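You operate a simulated robot arm through the tools that you are given. There is no shell and no other tool. Be economical: measure what you need, move in short steps, check, and stop when the job is done.

Carry out the task below with a simulated robot arm. There is one attempt and no reset: what you move stays moved.

Task
Stack the yellow gripper marked "N65" from the top of the steel desk on top of the yellow gripper that says "N26". Open the blue desk drawer, take the green insert from the inside of the blue desk drawer and leave it on top of the grey board on the top of the steel desk and shut the drawer again. Put the cream proof sheet on the newspaper on the top of the steel desk. Put the brass shim with the smallest size on its label from the brown paper on the low stack in the bay 3 tray. Stack the 5 mm shim from the brown paper on the low stack on top of the 3 mm shim. Open the green desk drawer, take the setting block on the brown paper on the low stack and put it away in the inside of the green desk drawer, then shut the drawer. Lift the paper flap open. Do these in any order. Set down upright: setting block.

The check looks at the end state, three seconds after you hand in, the way a careful person would. Anything else that was tipped, shoved, dropped, spilled or broken makes it a failure. Flat cloth is picked up by pressing the open fingertips on it (5 to 10 N) and closing them slowly along it; thin cloth reads only 2 to 8 mm in the jaws.

Robot
A 6-joint arm with a two-finger parallel gripper on a trunk, on a base that drives. Base frame: it is fixed to the floor where the robot stands at the start and does not move with it; the origin is under the middle of the robot, x ahead of it, y to its left, z up. Readings come in mm, degrees, newtons and seconds.
Its first joint turns from -166.0 to 166.0 degrees. Places, roughly: bay 3 tray [800, 1000, 900]; blue desk drawer [800, 100, 700]; brass shim [-2250, 2000, 500]; cream proof sheet (15x9x3 cm) [1000, 200, 300]; green desk drawer [900, -900, 700]; green insert (13x1x10 cm) [800, 100, 800]; grey board (30x20x3 cm) [1000, 100, 900]; inside of the green desk drawer [1000, -900, 700]; newspaper [1250, 250, 1000]; paper flap [-2600, 2400, 500]; setting block [-2250, 2250, 500]; shim [-2500, 2000, 500]; yellow gripper [1250, -250, 1000]. Payload 3.43 kg.
The tool frame sits at the grasp point between the pads (the TCP): z along the fingers, y along the line on which they close. The tips reach 34 mm beyond it. The gripper opens to 128 mm. The fingers are 24 mm wide and 12 mm thick; the gripper's body (48 by 130 mm) begins 96 mm behind the TCP.
Orientation is told as [roll, pitch, yaw] about the base's x, y, z axes, in that order, counted from this pose: with the fingers straight down and closing along the base's y, the tool's x points along the base's -x, its y along +y and its z along -z.

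Tools
- The arm moves only by the tool send_rows. Its argument "increments" is a list of rows, each a list of 6 numbers: the shift along the tool's x, y, z in mm, then the turn, a rotation vector about the tool's x, y, z in degrees. In form: [[x, y, z, rx, ry, rz], ...]. A call has 1 to 8 rows; each row is the pose to reach, as a shift and turn from the pose commanded when the call began, along the tool's axes at that moment. "grip" is the opening, from 0 (shut) to 1 (fully open), set as the call begins (left out, the last holds). Each row takes 0.2 s and may step no farther than 50 mm and 8.6 degrees from the row before; otherwise, or with a gripper value out of range, the whole call is refused. Where a pose cannot be reached the arm comes as near as it can. A force on the tool above 40 N (or 10 N above the force at the start of the call, whichever is more), or a blocked arm, ends the call early, and 0.2 s more pass. The fingers move at their own pace (about 153 mm/s each) and stop on an object; they squeeze with about 33 N. The grip force told is the motor's: it shows also when the fingers shut on nothing. Time passes only in rows, and 0.2 s behind the last, so rows that repeat a pose let the fingers close. The reply holds the time, the measured pose of the TCP, the force on the tool along the base axes, the opening and the grip force, in the units named above and with some noise, with the torque about the TCP (base axes, N m) and any sound that the robot's microphone picked up, and new pictures: "views" is both (left out), scene, wrist or none.
- Cameras (640 x 400 px; columns grow to the right, rows downward): "scene" is now at [160.7, 180.2, 1211.6]; the picture's right is [-0.33, -0.94, 0.00], its down [-0.34, 0.12, -0.93] and it looks along [0.88, -0.31, -0.36] (base axes); focal length 214 px, centre (320, 200). "wrist" rides on the gripper at [76, -11, -160] in the tool frame; the picture's right is [0.15, 0.99, 0.00], its down [-0.88, 0.13, -0.46] and it looks along [-0.45, 0.07, 0.89] (tool axes); focal length 234 px, centre (320, 200). There is no depth. A picture from a camera that has moved, and an enlarged one, comes with that camera's place and axes in the base frame and with its lens. The place of the scene camera against the robot may be out by one fixed shift of up to 18 mm in any direction.
- base_move(legs): drives the robot by 1 to 6 legs, each [ahead, left, turn to the left] in mm, mm and degrees, along the robot's own axes; the way and the turn of a leg run together, so that a leg with both is an arc; at most 1500 mm and 180 degrees a leg. The arm and the cameras ride along, it lands a little off, and it stops where it bumps. It gives what a move gives, and a new picture of the scene camera.
- pan_tilt(pan, tilt): turns the head with the scene camera to pan (to the left, within 143 degrees either way) and tilt (down, from -29 to 69), counted from straight ahead of the robot. It gives what a move gives, and a new picture of the scene camera.
- zoom(camera, box): a new picture of the part [left, top, right, bottom] of that camera's present view, enlarged. The clock stands still meanwhile.
- finish_job(): hands the job in; it is judged then, once.

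Work in short steps. Places have to be worked out from the pictures, the camera data and where the tool is seen: move nearer, look again, correct. Check each grasp and each placing, and mend what went wrong. You have 493 turns and 360 pictures in all, those below and enlarged ones among them. Open the gripper and draw the arm clear of the work before you hand the job in, unless the task says otherwise; then end with one line.

The tools are called by a JSON object that holds its "api" and its "payload". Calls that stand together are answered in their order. send_rows: Moves the arm, as the interface text tells. Its arguments: {"type":"object","properties":{"increments":{"type":"array"},"grip":{"type":"number"},"views":{"type":"string","enum":["both","scene","wrist","none"]}},"required":["increments"]} The other tools are called the same way: base_move (legs) drives the base; pan_tilt (pan, tilt) turns the head that bears the scene camera; zoom (camera, box) takes an enlarged picture of a part of a camera's view; finish_job () hands the job in.

At the start:

```text
time: 0.0
eef_pos: [704.1, 111.6, 1154.7]
tcp_rot: [-0.1, -0.2, 0.0]
wrist_force: [-0.1, -1.1, -0.1]
moment: [0.01, -0.01, -0.03]
width: 127.8
grasp_force: 0.1
robot x, y, heading: [-2.5, 2.3, -0.5]
head pan, tilt: [-19.3, 21.3]
```

scene: 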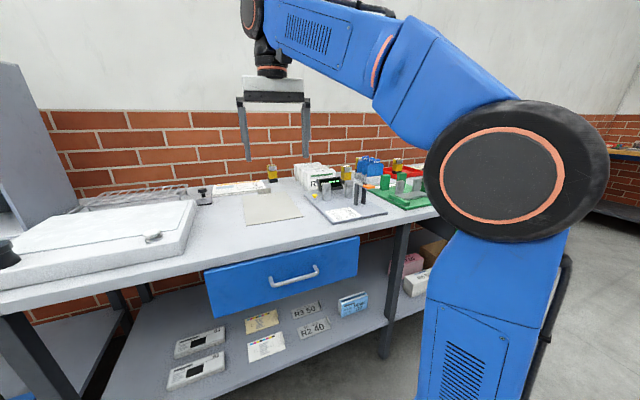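
wrist: 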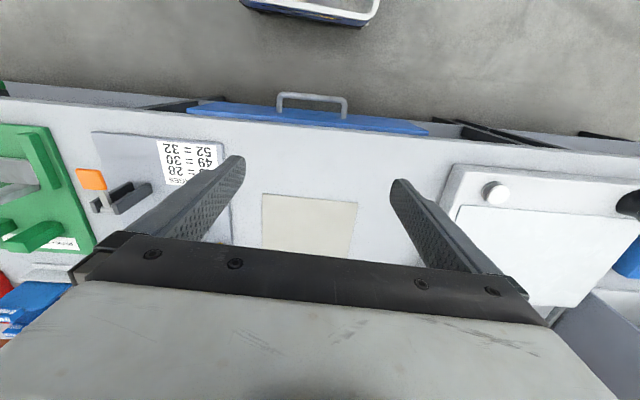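

The scene shows the desk with a blue drawer and lower shelf. I look around with the head first.

{"api": "pan_tilt", "payload": {"pan": 20, "tilt": 25}}

{"api": "pan_tilt", "payload": {"pan": -60, "tilt": 25}}

{"api": "pan_tilt", "payload": {"pan": 135, "tilt": 20}}

```text
time: 1.1
eef_pos: [704.6, 110.7, 1154.2]
tcp_rot: [-0.1, -0.1, 0.0]
wrist_force: [0.7, 0.3, 0.5]
moment: [0.0, 0.01, -0.01]
width: 128.2
grasp_force: 0.0
robot x, y, heading: [0.3, 3.5, 0.1]
head pan, tilt: [20.0, 25.0]
camera scene: at [159.6, 242.3, 1205.6], right [0.34, -0.94, 0.0], down [-0.4, -0.14, -0.91], along [0.85, 0.31, -0.42], focal length 214 px, centre (320, 200)
```

scene: 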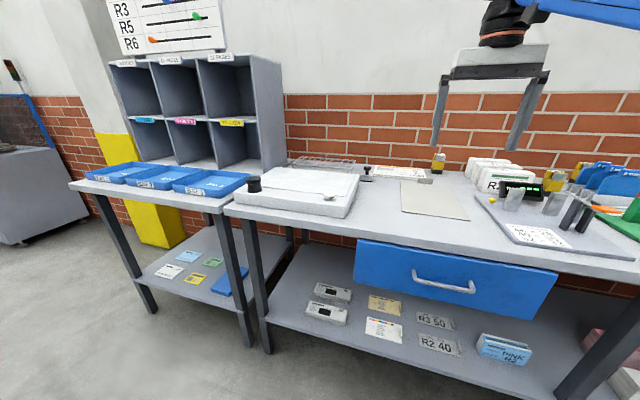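

```text
time: 2.6
eef_pos: [704.1, 111.7, 1154.1]
tcp_rot: [-0.2, -0.1, -0.1]
wrist_force: [0.0, -0.6, 0.0]
moment: [-0.01, -0.01, 0.02]
width: 128.0
grasp_force: 0.0
robot x, y, heading: [0.6, -2.3, -0.0]
head pan, tilt: [-60.0, 25.0]
camera scene: at [119.1, 131.1, 1205.6], right [-0.87, -0.5, 0.0], down [-0.21, 0.37, -0.91], along [0.45, -0.78, -0.42], focal length 214 px, centre (320, 200)
```

scene: 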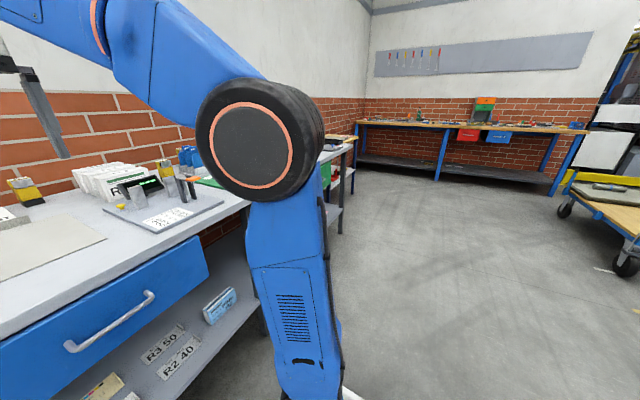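

```text
time: 5.5
eef_pos: [704.4, 110.8, 1153.6]
tcp_rot: [-0.2, 0.0, 0.0]
wrist_force: [0.6, -0.1, 0.1]
moment: [-0.03, 0.0, -0.03]
width: 128.0
grasp_force: 0.1
robot x, y, heading: [2.0, 0.5, 0.1]
head pan, tilt: [135.0, 20.0]
camera scene: at [7.2, 276.8, 1213.7], right [0.71, 0.71, 0.0], down [0.24, -0.24, -0.94], along [-0.66, 0.66, -0.34], focal length 214 px, centre (320, 200)
```

scene: 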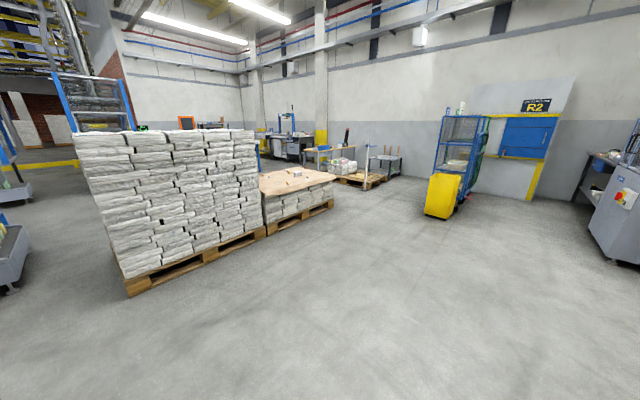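

I look back at the desk and enlarge details.

{"api": "pan_tilt", "payload": {"pan": 5, "tilt": 30}}

{"api": "zoom", "payload": {"camera": "scene", "box": [120, 120, 380, 280]}}

{"api": "zoom", "payload": {"camera": "scene", "box": [340, 100, 600, 260]}}

{"api": "zoom", "payload": {"camera": "scene", "box": [180, 240, 440, 400]}}

```text
time: 7.6
eef_pos: [704.6, 111.6, 1154.6]
tcp_rot: [-0.1, -0.1, 0.0]
wrist_force: [-0.3, 0.4, 0.0]
moment: [-0.02, 0.02, -0.02]
width: 127.9
grasp_force: 0.1
robot x, y, heading: [0.1, -2.2, 0.3]
head pan, tilt: [5.0, 30.0]
camera scene: at [163.1, 218.8, 1197.6], right [0.09, -1.0, 0.0], down [-0.5, -0.04, -0.87], along [0.86, 0.08, -0.5], focal length 214 px, centre (320, 200)
```

scene: 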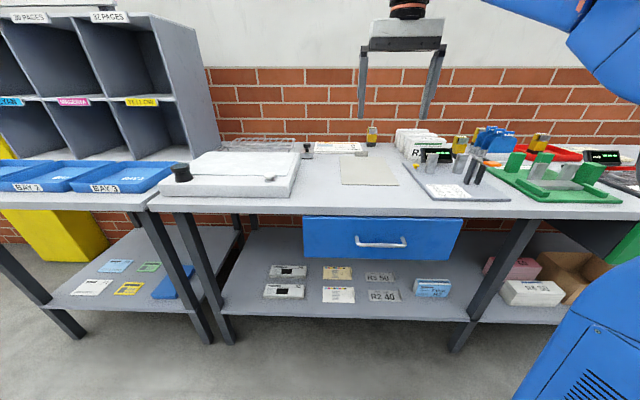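

```text
2.46 times, centred on (250, 200) of scene
camera zoom: at [163.1, 218.8, 1197.6], right [0.09, -1.0, 0.0], down [-0.5, -0.04, -0.87], along [0.86, 0.08, -0.5], focal length 528 px, centre (492, 200)
```

zoom: 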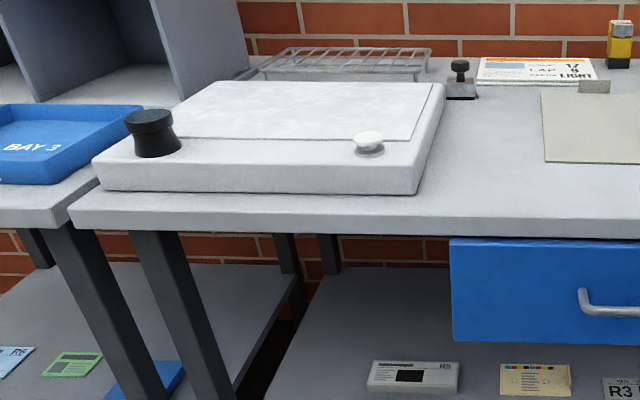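

```text
2.46 times, centred on (470, 180) of scene
camera zoom: at [163.1, 218.8, 1197.6], right [0.09, -1.0, 0.0], down [-0.5, -0.04, -0.87], along [0.86, 0.08, -0.5], focal length 528 px, centre (-49, 249)
```

zoom: 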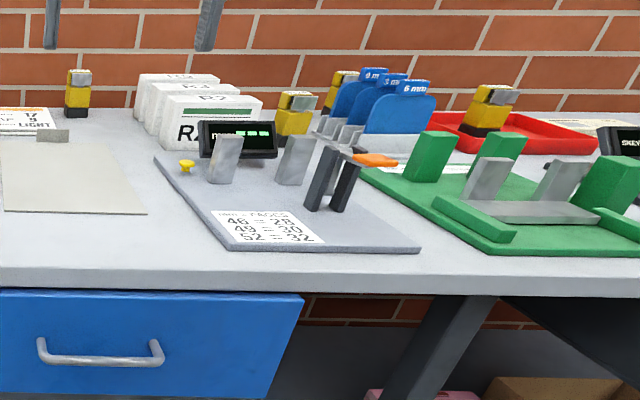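

```text
2.46 times, centred on (310, 320) of scene
camera zoom: at [163.1, 218.8, 1197.6], right [0.09, -1.0, 0.0], down [-0.5, -0.04, -0.87], along [0.86, 0.08, -0.5], focal length 528 px, centre (345, -95)
```

zoom: 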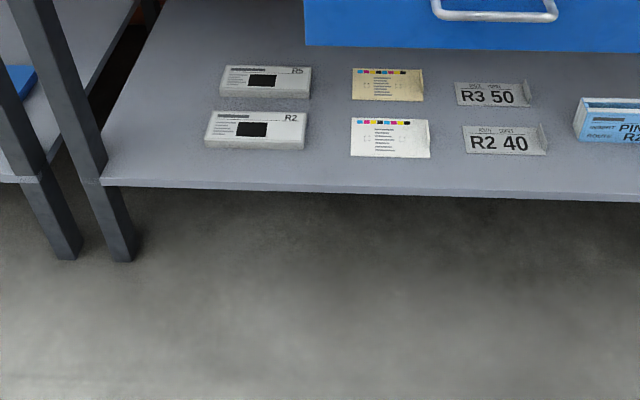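

I check my own base footprint and the desk clearance by tilting down.

{"api": "pan_tilt", "payload": {"pan": 0, "tilt": 69}}

{"api": "pan_tilt", "payload": {"pan": -100, "tilt": 30}}

```text
time: 8.6
eef_pos: [704.0, 112.3, 1154.7]
tcp_rot: [-0.1, -0.1, 0.2]
wrist_force: [-0.9, -0.5, 1.3]
moment: [0.0, 0.01, -0.01]
width: 128.0
grasp_force: 0.1
robot x, y, heading: [-1.1, 2.1, -0.0]
head pan, tilt: [0.0, 68.8]
camera scene: at [129.0, 210.9, 1146.2], right [0.0, -1.0, 0.0], down [-0.93, 0.0, -0.36], along [0.36, 0.0, -0.93], focal length 214 px, centre (320, 200)
```

scene: 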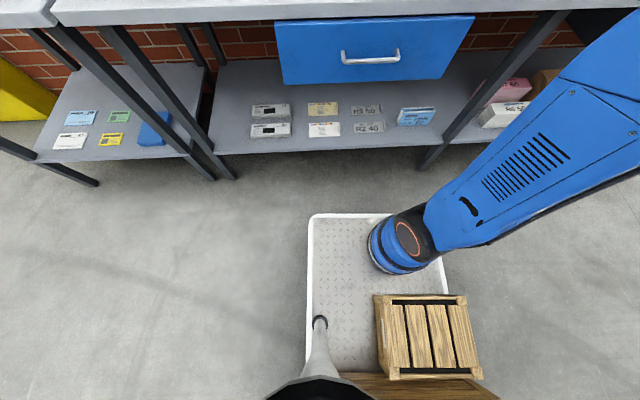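

```text
time: 10.4
eef_pos: [704.6, 110.9, 1154.2]
tcp_rot: [0.0, -0.1, 0.0]
wrist_force: [-0.5, 0.3, -0.2]
moment: [0.0, -0.04, 0.04]
width: 127.9
grasp_force: 0.0
robot x, y, heading: [-1.1, -1.6, 0.0]
head pan, tilt: [-100.0, 30.0]
camera scene: at [57.4, 121.8, 1197.6], right [-0.98, 0.17, 0.0], down [0.09, 0.49, -0.87], along [-0.15, -0.85, -0.5], focal length 214 px, centre (320, 200)
```

scene: 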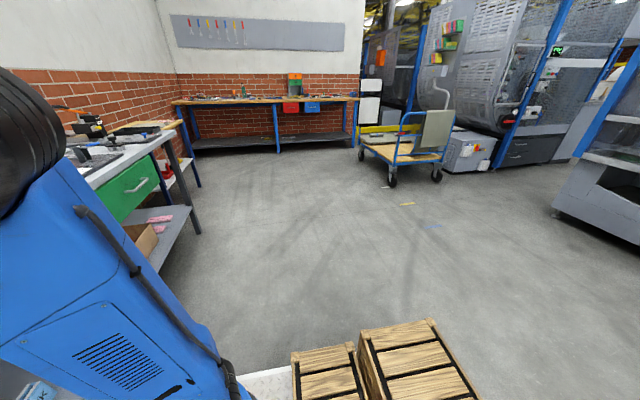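

The base is a platform reaching about x=440 and the desk edge is about x=620, so I drive ahead 150 mm and look down at the desk.

{"api": "base_move", "payload": {"legs": [[150, -150, 0]]}}

{"api": "pan_tilt", "payload": {"pan": -25, "tilt": 25}}

{"api": "send_rows", "payload": {"increments": [[-50, 0, 0, 0, 0, 0], [-100, 0, 0, 0, 0, 0], [-150, 0, 0, 0, 0, 0], [-150, -50, 0, 0, 0, 0], [-150, -100, 0, 0, 0, 0]]}}

```text
time: 12.0
eef_pos: [855.7, -35.7, 1154.7]
tcp_rot: [-0.1, -0.1, 0.3]
wrist_force: [0.0, 0.8, -0.5]
moment: [-0.05, -0.03, -0.02]
width: 128.1
grasp_force: 0.0
robot x, y, heading: [154.3, -151.1, 0.4]
head pan, tilt: [-100.0, 30.0]
camera scene: at [209.3, -28.3, 1197.6], right [-0.99, 0.17, 0.0], down [0.08, 0.49, -0.87], along [-0.15, -0.85, -0.5], focal length 214 px, centre (320, 200)
```

scene: 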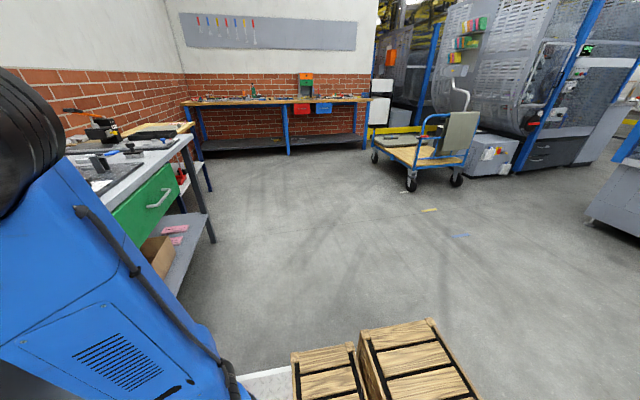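

```text
time: 13.5
eef_pos: [855.5, -36.7, 1153.9]
tcp_rot: [-0.1, -0.1, 0.4]
wrist_force: [-0.5, 0.2, -0.6]
moment: [0.0, 0.01, -0.02]
width: 128.2
grasp_force: 0.1
robot x, y, heading: [152.8, -151.2, 0.2]
head pan, tilt: [-25.0, 25.0]
camera scene: at [308.2, 22.3, 1205.6], right [-0.42, -0.91, 0.0], down [-0.38, 0.18, -0.91], along [0.82, -0.38, -0.42], focal length 214 px, centre (320, 200)
```

scene: 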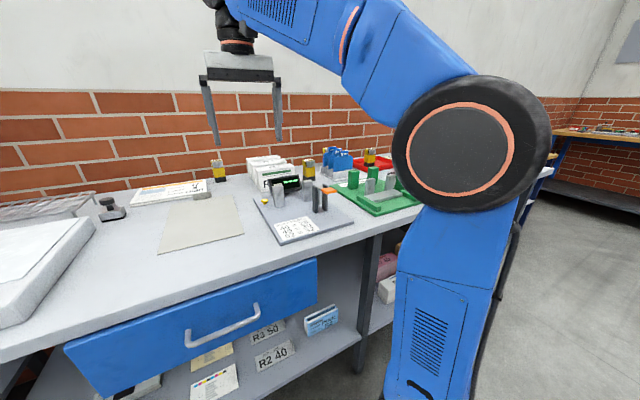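

```text
time: 14.7
eef_pos: [1007.5, -135.9, 1148.3]
tcp_rot: [0.0, -0.4, 0.4]
wrist_force: [-0.5, 0.7, 0.1]
moment: [0.01, 0.03, 0.0]
width: 128.2
grasp_force: 0.1
out of reach, approached as far as the arm can: row 3, 4, 5
robot x, y, heading: [156.8, -150.0, 0.4]
head pan, tilt: [-25.0, 25.0]
camera scene: at [308.2, 22.9, 1205.5], right [-0.42, -0.91, 0.0], down [-0.38, 0.18, -0.91], along [0.82, -0.38, -0.42], focal length 214 px, centre (320, 200)
camera wrist: at [931.3, -146.5, 1307.3], right [-0.15, 0.99, 0.0], down [0.88, 0.14, 0.46], along [0.46, 0.07, -0.89], focal length 234 px, centre (320, 200)
```

scene: 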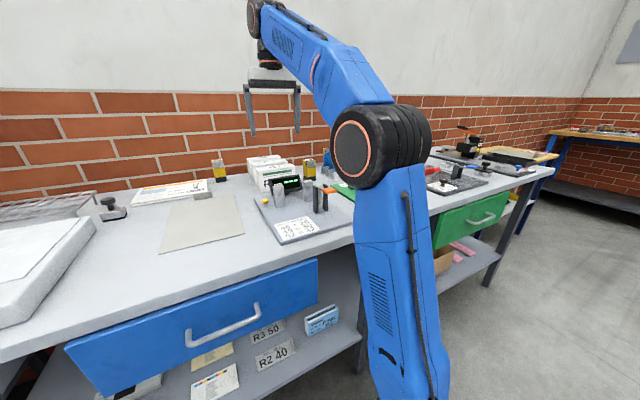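
wrist: 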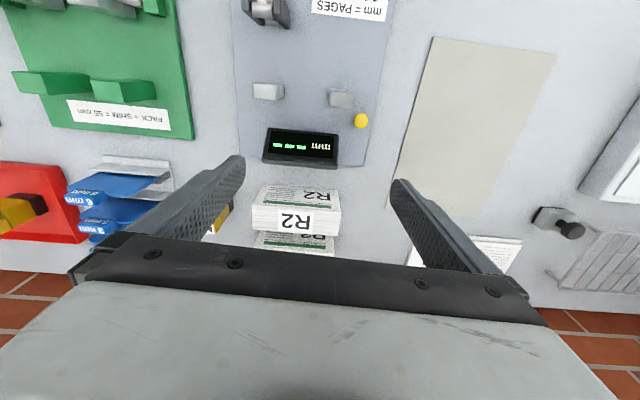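

I zoom at the desk items to read the labels.

{"api": "zoom", "payload": {"camera": "scene", "box": [120, 140, 380, 250]}}

{"api": "zoom", "payload": {"camera": "wrist", "box": [0, 0, 350, 220]}}

```text
2.46 times, centred on (250, 195) of scene
camera zoom: at [308.2, 22.9, 1205.5], right [-0.42, -0.91, 0.0], down [-0.38, 0.18, -0.91], along [0.82, -0.38, -0.42], focal length 528 px, centre (492, 212)
```

zoom: 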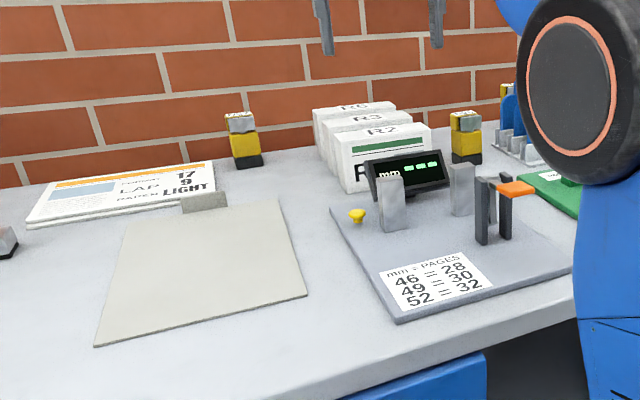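

```text
1.82 times, centred on (175, 110) of wrist
camera zoom: at [931.3, -146.5, 1307.3], right [-0.15, 0.99, 0.0], down [0.88, 0.14, 0.46], along [0.46, 0.07, -0.89], focal length 426 px, centre (584, 364)
```

zoom: 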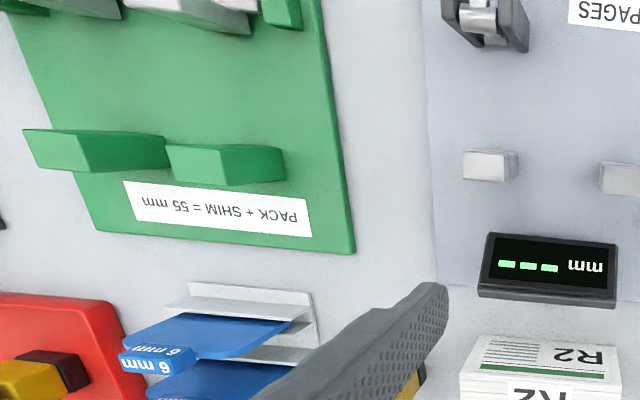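

{"api": "zoom", "payload": {"camera": "scene", "box": [205, 155, 235, 185]}}

{"api": "zoom", "payload": {"camera": "scene", "box": [295, 145, 340, 185]}}

```text
13.33 times, centred on (220, 170) of scene
camera zoom: at [308.2, 22.9, 1205.5], right [-0.42, -0.91, 0.0], down [-0.38, 0.18, -0.91], along [0.82, -0.38, -0.42], focal length 2860 px, centre (1653, 600)
```

zoom: 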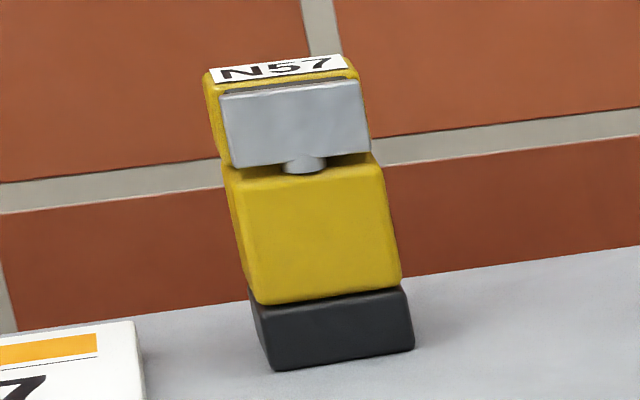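

```text
10.00 times, centred on (318, 165) of scene
camera zoom: at [308.2, 22.9, 1205.5], right [-0.42, -0.91, 0.0], down [-0.38, 0.18, -0.91], along [0.82, -0.38, -0.42], focal length 2145 px, centre (345, 550)
```

zoom: 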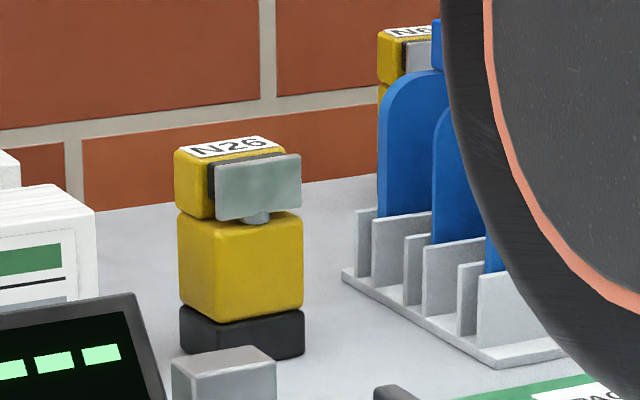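

N26 is behind the gauge board. I retract the arm left to uncover the others.

{"api": "send_rows", "payload": {"increments": [[50, 0, 0, 0, 0, 0], [100, 30, 0, 0, 0, 0], [150, 70, 0, 0, 0, 0], [150, 120, 0, 0, 0, 0], [150, 170, 0, 0, 0, 0], [170, 215, 0, 0, 0, 0], [200, 255, 0, 0, 0, 0], [220, 300, 0, 0, 0, 0]], "views": "none"}}

{"api": "pan_tilt", "payload": {"pan": -35, "tilt": 20}}

```text
refused: row 2 steps farther than a row can; nothing moved
```

```text
time: 15.4
eef_pos: [1006.8, -136.4, 1148.7]
tcp_rot: [-0.1, -0.4, 0.3]
wrist_force: [0.6, -0.2, 0.8]
moment: [0.0, -0.04, 0.01]
width: 128.1
grasp_force: 0.1
robot x, y, heading: [154.8, -151.3, 0.4]
head pan, tilt: [-35.0, 20.0]
camera scene: at [301.2, 7.9, 1213.6], right [-0.57, -0.82, 0.0], down [-0.28, 0.19, -0.94], along [0.77, -0.53, -0.34], focal length 214 px, centre (320, 200)
```

scene: 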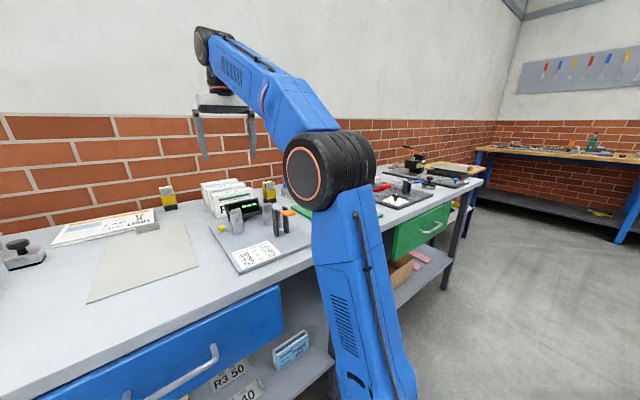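

Retract left with legal steps.

{"api": "send_rows", "payload": {"increments": [[40, 25, 0, 0, 0, 0], [80, 50, 0, 0, 0, 0], [120, 75, 0, 0, 0, 0], [150, 110, 0, 0, 0, 0], [170, 150, 0, 0, 0, 0], [190, 195, 0, 0, 0, 0], [200, 240, 0, 0, 0, 0], [210, 288, 0, 0, 0, 0]], "views": "none"}}

{"api": "send_rows", "payload": {"increments": [[0, 48, 0, 0, 0, 0], [0, 96, 0, 0, 0, 0], [10, 144, 0, 0, 0, 0], [20, 190, 0, 0, 0, 0], [40, 235, 0, 0, 0, 0], [60, 280, 0, 0, 0, 0]], "views": "scene"}}

```text
time: 17.2
eef_pos: [790.4, 151.5, 1148.2]
tcp_rot: [0.0, -0.2, 0.2]
wrist_force: [-0.6, -0.3, 0.8]
moment: [0.07, -0.07, 0.02]
width: 127.9
grasp_force: 0.0
robot x, y, heading: [151.8, -152.1, 0.6]
head pan, tilt: [-35.0, 20.0]
```

```text
time: 18.6
eef_pos: [721.6, 410.2, 1106.4]
tcp_rot: [0.6, -0.4, 0.2]
wrist_force: [-0.1, -0.6, 0.4]
moment: [0.04, -0.01, 0.04]
width: 127.8
grasp_force: 0.0
out of reach, approached as far as the arm can: row 3, 4, 5, 6
robot x, y, heading: [152.9, -153.1, 0.4]
head pan, tilt: [-35.0, 20.0]
camera scene: at [301.2, 7.5, 1213.7], right [-0.57, -0.82, 0.0], down [-0.28, 0.2, -0.94], along [0.77, -0.54, -0.34], focal length 214 px, centre (320, 200)
```

scene: 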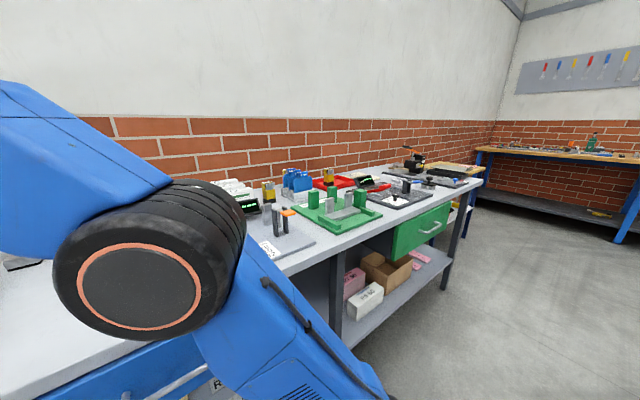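

{"api": "zoom", "payload": {"camera": "scene", "box": [240, 150, 340, 212]}}

{"api": "zoom", "payload": {"camera": "scene", "box": [320, 140, 480, 240]}}

```text
6.40 times, centred on (290, 181) of scene
camera zoom: at [301.2, 7.5, 1213.7], right [-0.57, -0.82, 0.0], down [-0.28, 0.2, -0.94], along [0.77, -0.54, -0.34], focal length 1373 px, centre (512, 322)
```

zoom: 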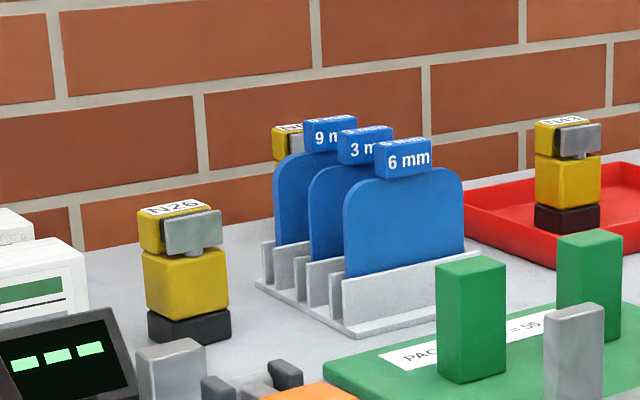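

```text
4.00 times, centred on (400, 190) of scene
camera zoom: at [301.2, 7.5, 1213.7], right [-0.57, -0.82, 0.0], down [-0.28, 0.2, -0.94], along [0.77, -0.54, -0.34], focal length 858 px, centre (0, 240)
```

zoom: 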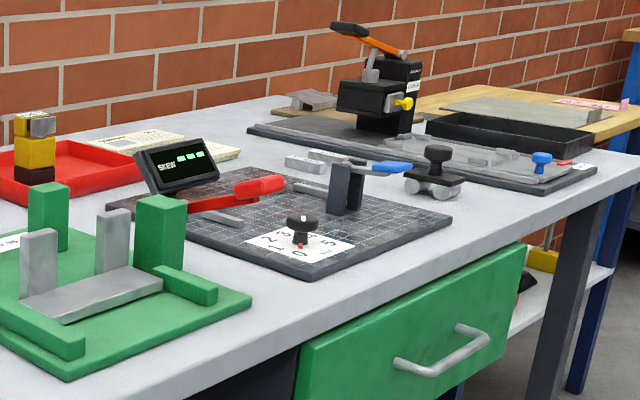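

N57, N26, N43 are visible; the fourth, behind the blue cards, should be N65. I bring the arm back forward then drive right and a little ahead.

{"api": "send_rows", "payload": {"increments": [[0, -45, -20, 0, 0, 0], [0, -90, -40, 0, 0, 0], [0, -138, -45, 0, 0, 0], [0, -186, -45, 0, 0, 0], [0, -234, -45, 0, 0, 0], [0, -282, -45, 0, 0, 0], [0, -330, -45, 0, 0, 0]], "views": "none"}}

{"api": "base_move", "payload": {"legs": [[60, -330, 0]]}}

{"api": "pan_tilt", "payload": {"pan": 0, "tilt": 69}}

```text
time: 20.2
eef_pos: [724.6, 79.8, 1150.4]
tcp_rot: [-0.1, 0.0, 0.3]
wrist_force: [0.8, 0.1, 0.1]
moment: [-0.07, 0.04, -0.01]
width: 128.0
grasp_force: 0.1
out of reach, approached as far as the arm can: row 2
robot x, y, heading: [149.2, -152.1, 0.3]
head pan, tilt: [-35.0, 20.0]
```

```text
time: 22.4
eef_pos: [788.1, -250.4, 1150.7]
tcp_rot: [-0.1, 0.0, 0.5]
wrist_force: [-0.4, -0.2, 0.3]
moment: [-0.02, 0.02, 0.02]
width: 128.0
grasp_force: 0.1
robot x, y, heading: [215.3, -483.8, 0.2]
head pan, tilt: [-35.0, 20.0]
camera scene: at [363.5, -324.3, 1213.7], right [-0.57, -0.82, 0.0], down [-0.28, 0.19, -0.94], along [0.77, -0.53, -0.34], focal length 214 px, centre (320, 200)
```

scene: 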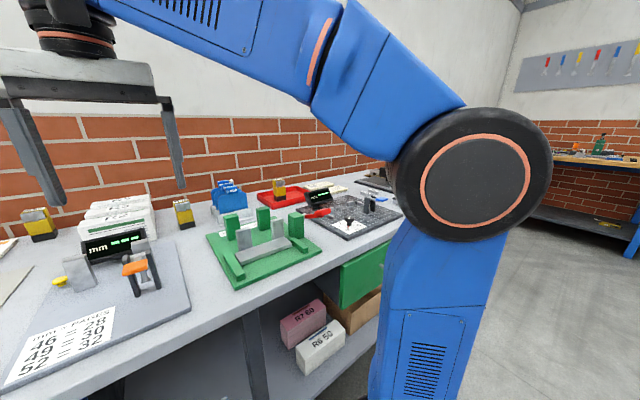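

```text
time: 23.6
eef_pos: [787.8, -250.3, 1151.5]
tcp_rot: [-0.1, 0.0, 0.5]
wrist_force: [0.3, 0.1, -0.7]
moment: [0.02, -0.01, -0.03]
width: 127.8
grasp_force: 0.1
robot x, y, heading: [215.5, -482.4, 0.3]
head pan, tilt: [0.0, 68.8]
camera scene: at [342.7, -271.1, 1146.2], right [0.01, -1.0, 0.0], down [-0.93, -0.01, -0.36], along [0.36, 0.0, -0.93], focal length 214 px, centre (320, 200)
```

scene: 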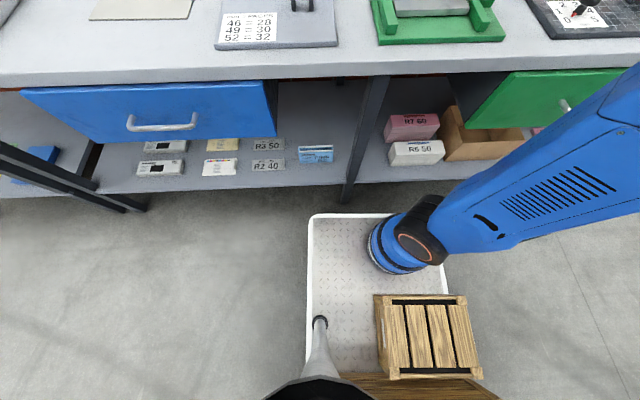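

The leg is at about x≈780, so there is still clearance. I look at N65 from this spot.

{"api": "pan_tilt", "payload": {"pan": -10, "tilt": 20}}

{"api": "zoom", "payload": {"camera": "scene", "box": [280, 160, 440, 260]}}

```text
time: 24.8
eef_pos: [787.3, -249.2, 1151.1]
tcp_rot: [-0.1, -0.1, 0.5]
wrist_force: [0.7, -0.3, -0.1]
moment: [0.0, 0.02, 0.02]
width: 127.9
grasp_force: 0.1
robot x, y, heading: [217.1, -480.4, 0.3]
head pan, tilt: [-10.0, 20.0]
camera scene: at [378.6, -286.9, 1213.6], right [-0.16, -0.99, 0.0], down [-0.34, 0.06, -0.94], along [0.93, -0.15, -0.34], focal length 214 px, centre (320, 200)
```

scene: 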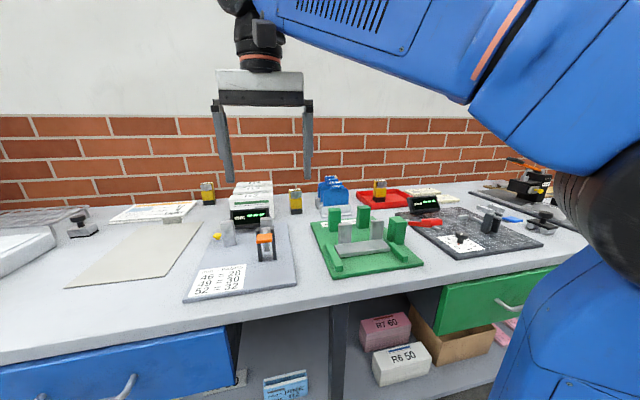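

```text
4.00 times, centred on (360, 210) of scene
camera zoom: at [378.6, -286.9, 1213.6], right [-0.16, -0.99, 0.0], down [-0.34, 0.06, -0.94], along [0.93, -0.15, -0.34], focal length 858 px, centre (160, 160)
```

zoom: 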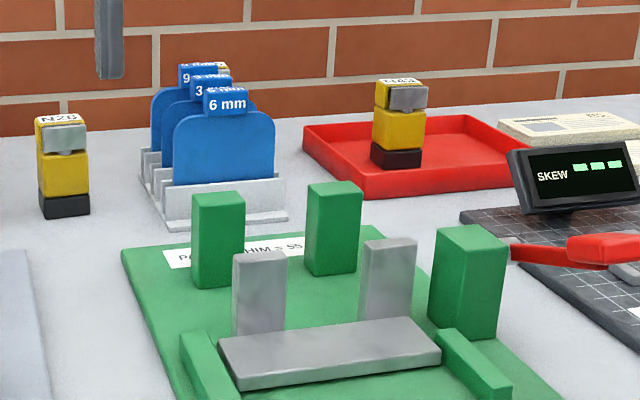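

N65 is behind the blue-card rack. I move the arm over and tilt it forward to see it with the wrist camera.

{"api": "send_rows", "payload": {"increments": [[-20, -38, 0, 0, -5, 0], [-50, -76, 0, 0, -10, 0], [-90, -100, 0, 0, -15, 0], [-130, -125, 0, 0, -20, 0], [-170, -150, 0, 0, -25, 0], [-210, -175, 0, 0, -25, 0]], "views": "wrist"}}

```text
time: 26.2
eef_pos: [994.7, -424.1, 1154.7]
tcp_rot: [-0.1, -25.2, 0.6]
wrist_force: [-0.9, 0.6, 0.3]
moment: [0.02, -0.02, 0.02]
width: 127.9
grasp_force: 0.1
robot x, y, heading: [215.8, -483.0, 0.6]
head pan, tilt: [-10.0, 20.0]
camera wrist: at [859.4, -436.1, 1266.8], right [-0.14, 0.99, -0.06], down [0.6, 0.14, 0.79], along [0.79, 0.07, -0.61], focal length 234 px, centre (320, 200)
```

wrist: 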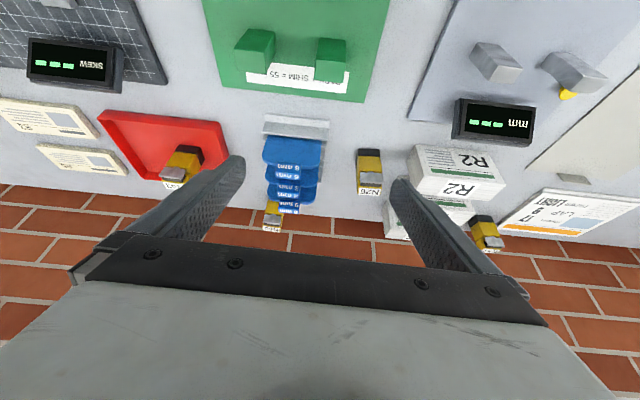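

{"api": "zoom", "payload": {"camera": "wrist", "box": [240, 130, 410, 240]}}

```text
3.64 times, centred on (325, 185) of wrist
camera zoom: at [859.4, -436.1, 1266.8], right [-0.14, 0.99, -0.06], down [0.6, 0.14, 0.79], along [0.79, 0.07, -0.61], focal length 852 px, centre (302, 254)
```

zoom: 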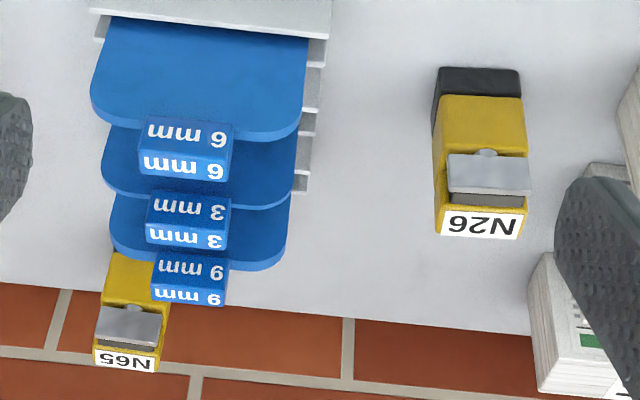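

N65 is at about (1370,-503), with N26 at (1185,-315). I drive 60 mm ahead and approach with a steeper forward tilt.

{"api": "base_move", "payload": {"legs": [[60, 0, 0]]}}

{"api": "send_rows", "payload": {"increments": [[-35, -20, 0, 0, -5, 0], [-70, -40, 10, 0, -10, 0], [-100, -60, 30, 0, -10, 0], [-130, -79, 60, 0, -10, 0]], "views": "both"}}

```text
time: 27.2
eef_pos: [1057.1, -424.3, 1154.6]
tcp_rot: [-0.1, -25.1, 0.4]
wrist_force: [0.1, -0.3, 0.5]
moment: [0.01, -0.02, 0.01]
width: 127.5
grasp_force: 0.1
robot x, y, heading: [278.2, -485.1, 0.5]
head pan, tilt: [-10.0, 20.0]
camera scene: at [439.6, -286.5, 1213.7], right [-0.16, -0.99, 0.0], down [-0.34, 0.06, -0.94], along [0.93, -0.15, -0.34], focal length 214 px, centre (320, 200)
```

scene: 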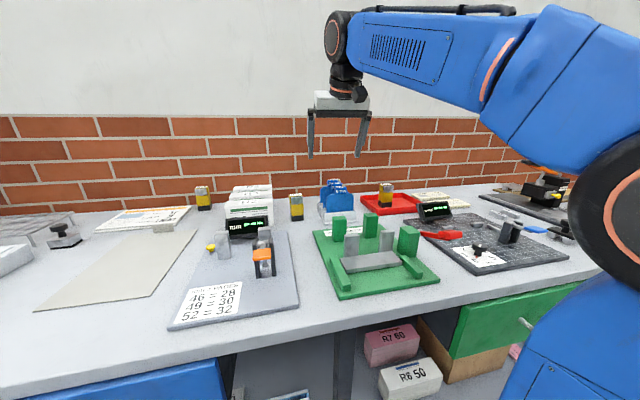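

```text
time: 28.2
eef_pos: [1201.8, -501.3, 1158.3]
tcp_rot: [-0.2, -35.2, 0.4]
wrist_force: [-0.6, -1.2, 0.4]
moment: [-0.04, -0.06, -0.03]
width: 127.8
grasp_force: 0.1
robot x, y, heading: [275.0, -486.2, 0.3]
head pan, tilt: [-10.0, 20.0]
camera scene: at [439.1, -286.4, 1213.7], right [-0.16, -0.99, 0.0], down [-0.34, 0.06, -0.94], along [0.93, -0.15, -0.34], focal length 214 px, centre (320, 200)
camera wrist: at [1047.1, -513.4, 1242.8], right [-0.13, 0.99, -0.09], down [0.46, 0.14, 0.88], along [0.88, 0.07, -0.47], focal length 234 px, centre (320, 200)
```

scene: 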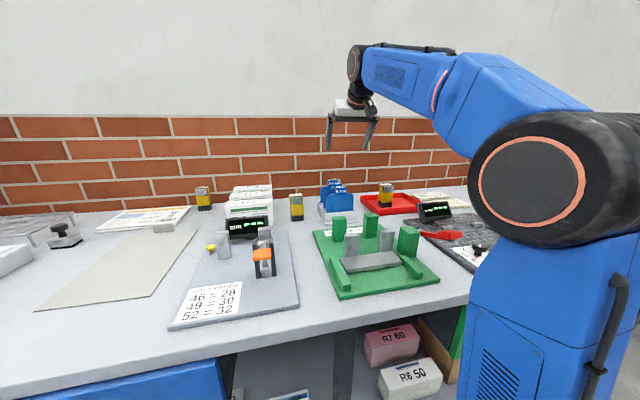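
wrist: 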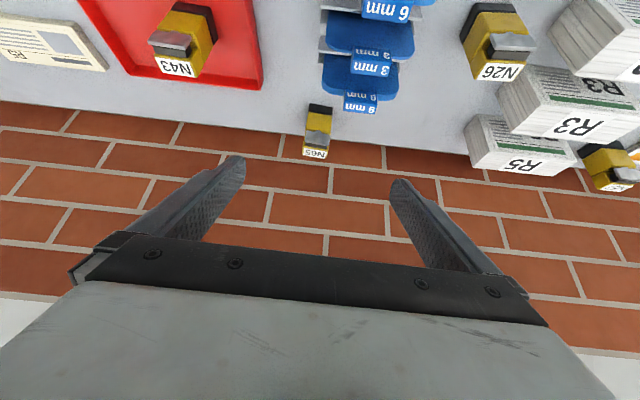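

{"api": "zoom", "payload": {"camera": "wrist", "box": [260, 80, 420, 180]}}

```text
4.00 times, centred on (340, 130) of wrist
camera zoom: at [1047.1, -513.4, 1242.8], right [-0.13, 0.99, -0.09], down [0.46, 0.14, 0.88], along [0.88, 0.07, -0.47], focal length 937 px, centre (240, 480)
```

zoom: 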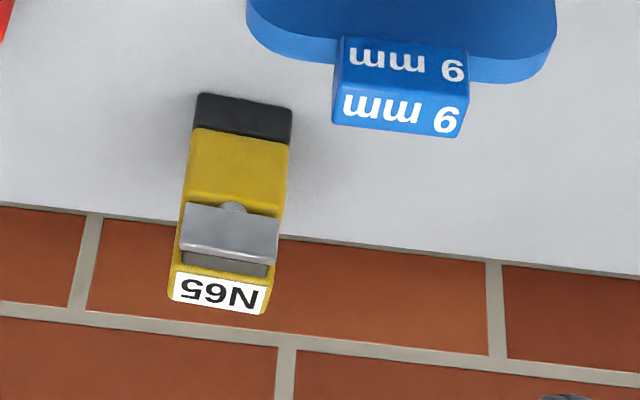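

N65 sits at about x≈1366, y≈-505, with its top at z≈976. I approach along the finger axis to 100 mm short of it.

{"api": "send_rows", "payload": {"increments": [[-4, -1, 45, 0, 0, 0], [-8, -3, 90, 0, 0, 0], [-13, -4, 130, 0, 0, 0], [-13, -4, 165, 0, 0, 0]], "views": "both"}}

```text
time: 29.2
eef_pos: [1307.0, -505.1, 1028.5]
tcp_rot: [-0.2, -35.2, 0.5]
wrist_force: [-0.4, 1.3, 0.3]
moment: [0.02, 0.01, -0.03]
width: 128.0
grasp_force: 0.1
robot x, y, heading: [275.8, -481.9, 0.3]
head pan, tilt: [-10.0, 20.0]
camera scene: at [439.3, -286.6, 1213.7], right [-0.17, -0.99, 0.0], down [-0.34, 0.06, -0.94], along [0.93, -0.15, -0.34], focal length 214 px, centre (320, 200)
camera wrist: at [1152.5, -517.0, 1115.5], right [-0.13, 0.99, -0.09], down [0.46, 0.13, 0.88], along [0.88, 0.07, -0.47], focal length 234 px, centre (320, 200)
```

scene: 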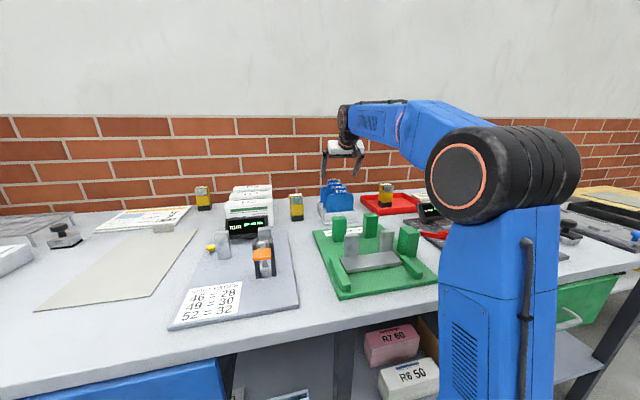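
wrist: 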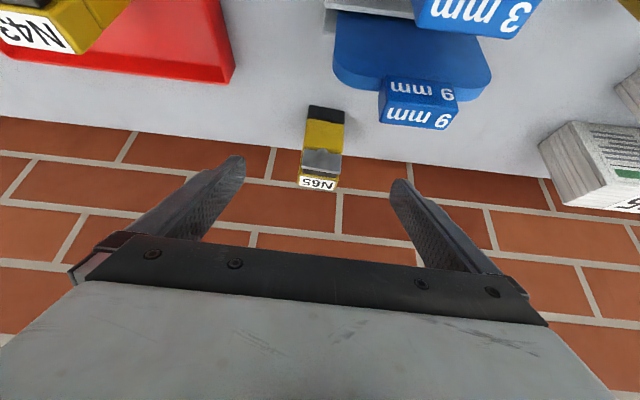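

Position confirmed at y≈-503. I advance the last 99 mm.

{"api": "send_rows", "payload": {"increments": [[0, 1, 35, 0, 0, 0], [0, 2, 70, 0, 0, 0], [0, 2, 99, 0, 0, 0]], "views": "wrist"}}

```text
time: 30.0
eef_pos: [1363.9, -503.4, 947.0]
tcp_rot: [-0.1, -35.2, 0.5]
wrist_force: [-0.5, -0.1, -0.8]
moment: [0.02, 0.0, 0.0]
width: 128.1
grasp_force: 0.2
robot x, y, heading: [277.6, -483.5, 0.3]
head pan, tilt: [-10.0, 20.0]
camera wrist: at [1210.6, -515.3, 1033.6], right [-0.13, 0.99, -0.09], down [0.46, 0.14, 0.88], along [0.88, 0.07, -0.47], focal length 234 px, centre (320, 200)
```

wrist: 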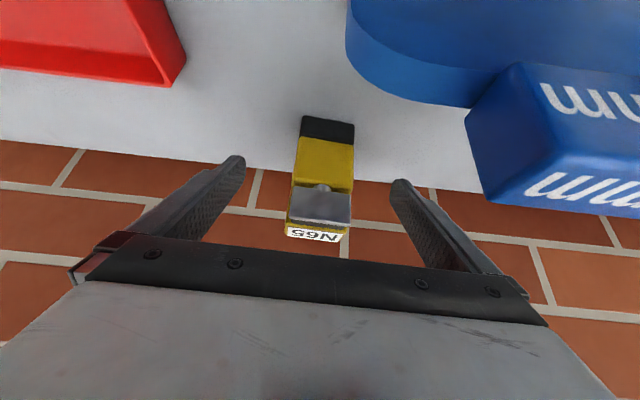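

Centred between the fingers; I go 10 mm deeper and close.

{"api": "send_rows", "payload": {"increments": [[0, 0, 10, 0, 0, 0]], "views": "none"}}

{"api": "send_rows", "payload": {"increments": [[0, 0, 0, 0, 0, 0], [0, 0, 0, 0, 0, 0], [0, 0, 0, 0, 0, 0]], "grip": 0, "views": "wrist"}}

```text
time: 30.4
eef_pos: [1370.7, -502.4, 939.4]
tcp_rot: [-0.1, -35.2, 0.4]
wrist_force: [0.4, -0.6, 0.8]
moment: [-0.01, 0.01, 0.0]
width: 128.1
grasp_force: 0.1
robot x, y, heading: [276.2, -482.1, 0.3]
head pan, tilt: [-10.0, 20.0]
```

```text
time: 31.2
eef_pos: [1369.3, -502.3, 939.7]
tcp_rot: [-0.1, -35.1, 0.6]
wrist_force: [0.9, -0.6, 0.3]
moment: [0.04, -0.09, 0.03]
width: 45.9
grasp_force: 32.3
robot x, y, heading: [275.3, -481.4, 0.5]
head pan, tilt: [-10.0, 20.0]
camera wrist: at [1215.9, -515.1, 1025.9], right [-0.13, 0.99, -0.09], down [0.46, 0.14, 0.88], along [0.88, 0.07, -0.47], focal length 234 px, centre (320, 200)
```

wrist: 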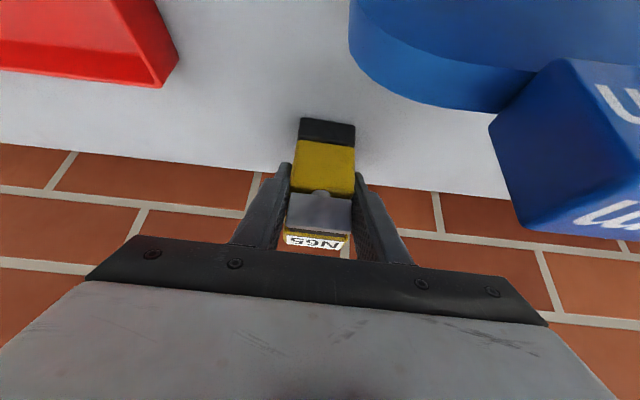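

Gripped at 46 mm. I lift straight up 140 mm.

{"api": "send_rows", "payload": {"increments": [[-13.8, 0, -19.7, 0, 0, 0], [-41, 0, -59, 0, 0, 0], [-69, 0, -98, 0, 0, 0], [-80, 0, -115, 0, 0, 0]], "views": "wrist"}}

```text
time: 32.2
eef_pos: [1370.1, -501.6, 1079.6]
tcp_rot: [-0.2, -35.1, 0.5]
wrist_force: [-0.3, 0.3, -2.0]
moment: [0.03, 0.01, 0.0]
width: 45.7
grasp_force: 32.9
robot x, y, heading: [277.9, -480.5, 0.7]
head pan, tilt: [-10.0, 20.0]
camera wrist: at [1216.4, -515.7, 1165.6], right [-0.13, 0.99, -0.09], down [0.46, 0.14, 0.88], along [0.88, 0.07, -0.47], focal length 234 px, centre (320, 200)
```

wrist: 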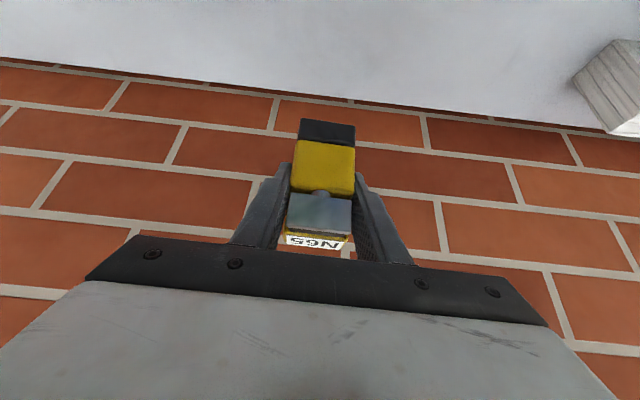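

Held firmly. I carry it to a point beside N26 to measure N26's place.

{"api": "send_rows", "payload": {"increments": [[30, 17, -27, 0, 0, 0], [60, 34, -54, 0, 0, 0], [90, 51, -81, 0, 0, 0], [120, 68, -108, 0, 0, 0], [150, 85, -135, 0, 0, 0], [179, 101, -162, 0, 0, 0]], "views": "both"}}

{"api": "zoom", "payload": {"camera": "wrist", "box": [260, 60, 480, 200]}}

{"api": "zoom", "payload": {"camera": "scene", "box": [250, 100, 410, 220]}}

```text
time: 33.6
eef_pos: [1129.9, -402.5, 1104.9]
tcp_rot: [-0.2, -35.0, 0.6]
wrist_force: [0.3, 0.8, -2.0]
moment: [-0.02, 0.01, 0.02]
width: 45.7
grasp_force: 33.2
robot x, y, heading: [279.1, -483.4, 0.3]
head pan, tilt: [-10.0, 20.0]
camera scene: at [440.1, -286.5, 1213.6], right [-0.17, -0.99, 0.0], down [-0.34, 0.06, -0.94], along [0.93, -0.16, -0.34], focal length 214 px, centre (320, 200)
camera wrist: at [976.1, -415.3, 1192.9], right [-0.13, 0.99, -0.09], down [0.46, 0.14, 0.88], along [0.88, 0.07, -0.47], focal length 234 px, centre (320, 200)
```

scene: 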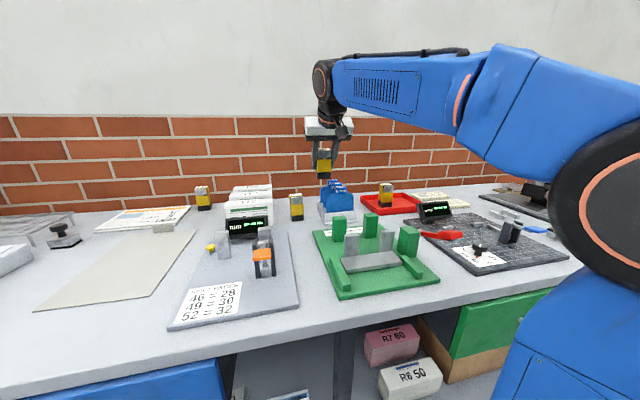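
wrist: 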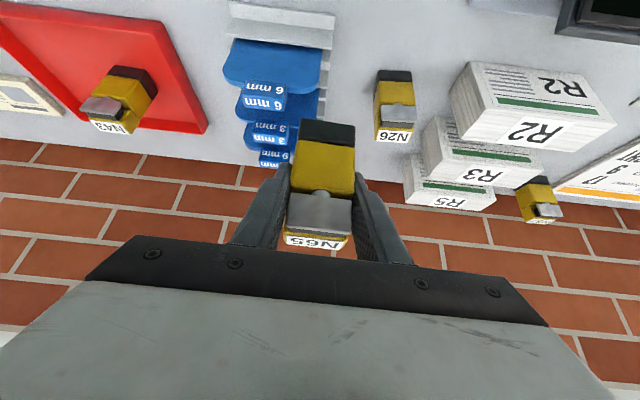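

```text
2.86 times, centred on (370, 130) of wrist
camera zoom: at [976.1, -415.3, 1192.9], right [-0.13, 0.99, -0.09], down [0.46, 0.14, 0.88], along [0.88, 0.07, -0.47], focal length 669 px, centre (177, 400)
```

zoom: 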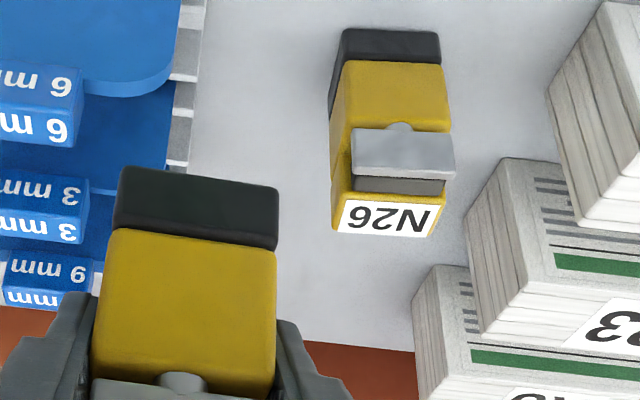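

```text
3.33 times, centred on (330, 160) of scene
camera zoom: at [440.1, -286.5, 1213.6], right [-0.17, -0.99, 0.0], down [-0.34, 0.06, -0.94], along [0.93, -0.16, -0.34], focal length 715 px, centre (287, 333)
```

zoom: 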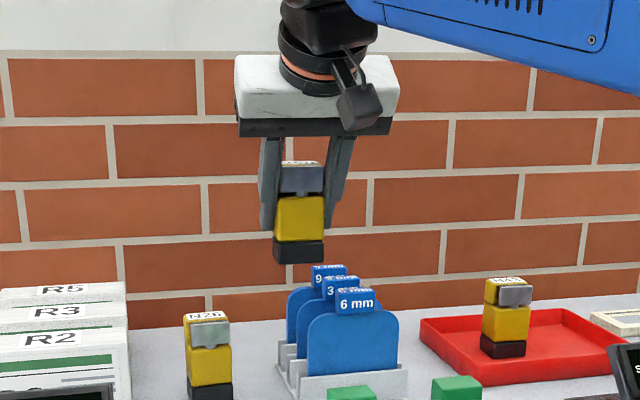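

N26's label centre is at (1186,-314), yawed about 7°. I move above it with matching yaw at 45 mm clearance.

{"api": "send_rows", "payload": {"increments": [[-5, 40, 10, -2, 0, -2.8], [-12, 75, 30, -4, 0, -5.7], [-20.5, 89.5, 57, -4, 0, -5.7]], "views": "both"}}

{"api": "zoom", "payload": {"camera": "scene", "box": [250, 130, 350, 230]}}

```text
time: 34.4
eef_pos: [1176.4, -313.5, 1075.4]
tcp_rot: [-0.1, -35.3, 7.5]
wrist_force: [-1.0, -0.2, -0.3]
moment: [0.0, -0.01, -0.01]
width: 45.6
grasp_force: 33.2
robot x, y, heading: [276.9, -482.4, 0.4]
head pan, tilt: [-10.0, 20.0]
camera scene: at [439.3, -286.7, 1213.7], right [-0.17, -0.99, 0.0], down [-0.34, 0.06, -0.94], along [0.93, -0.16, -0.34], focal length 214 px, centre (320, 200)
camera wrist: at [1025.7, -344.6, 1162.3], right [-0.25, 0.97, -0.09], down [0.44, 0.19, 0.88], along [0.87, 0.18, -0.47], focal length 234 px, centre (320, 200)
```

scene: 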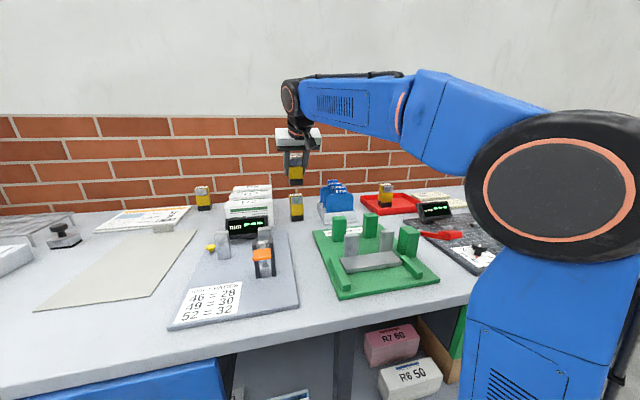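
wrist: 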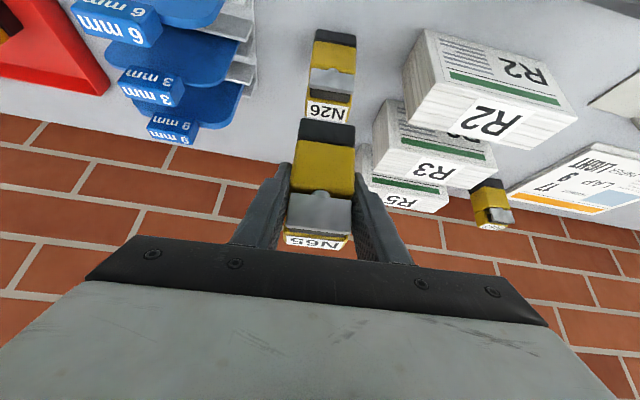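

```text
4.00 times, centred on (300, 180) of scene
camera zoom: at [439.3, -286.7, 1213.7], right [-0.17, -0.99, 0.0], down [-0.34, 0.06, -0.94], along [0.93, -0.16, -0.34], focal length 858 px, centre (400, 280)
```

zoom: 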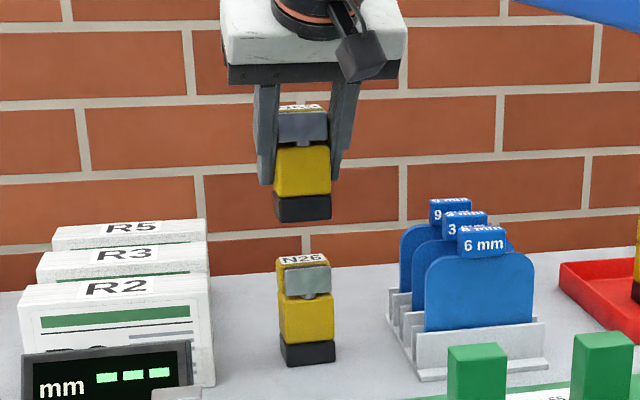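

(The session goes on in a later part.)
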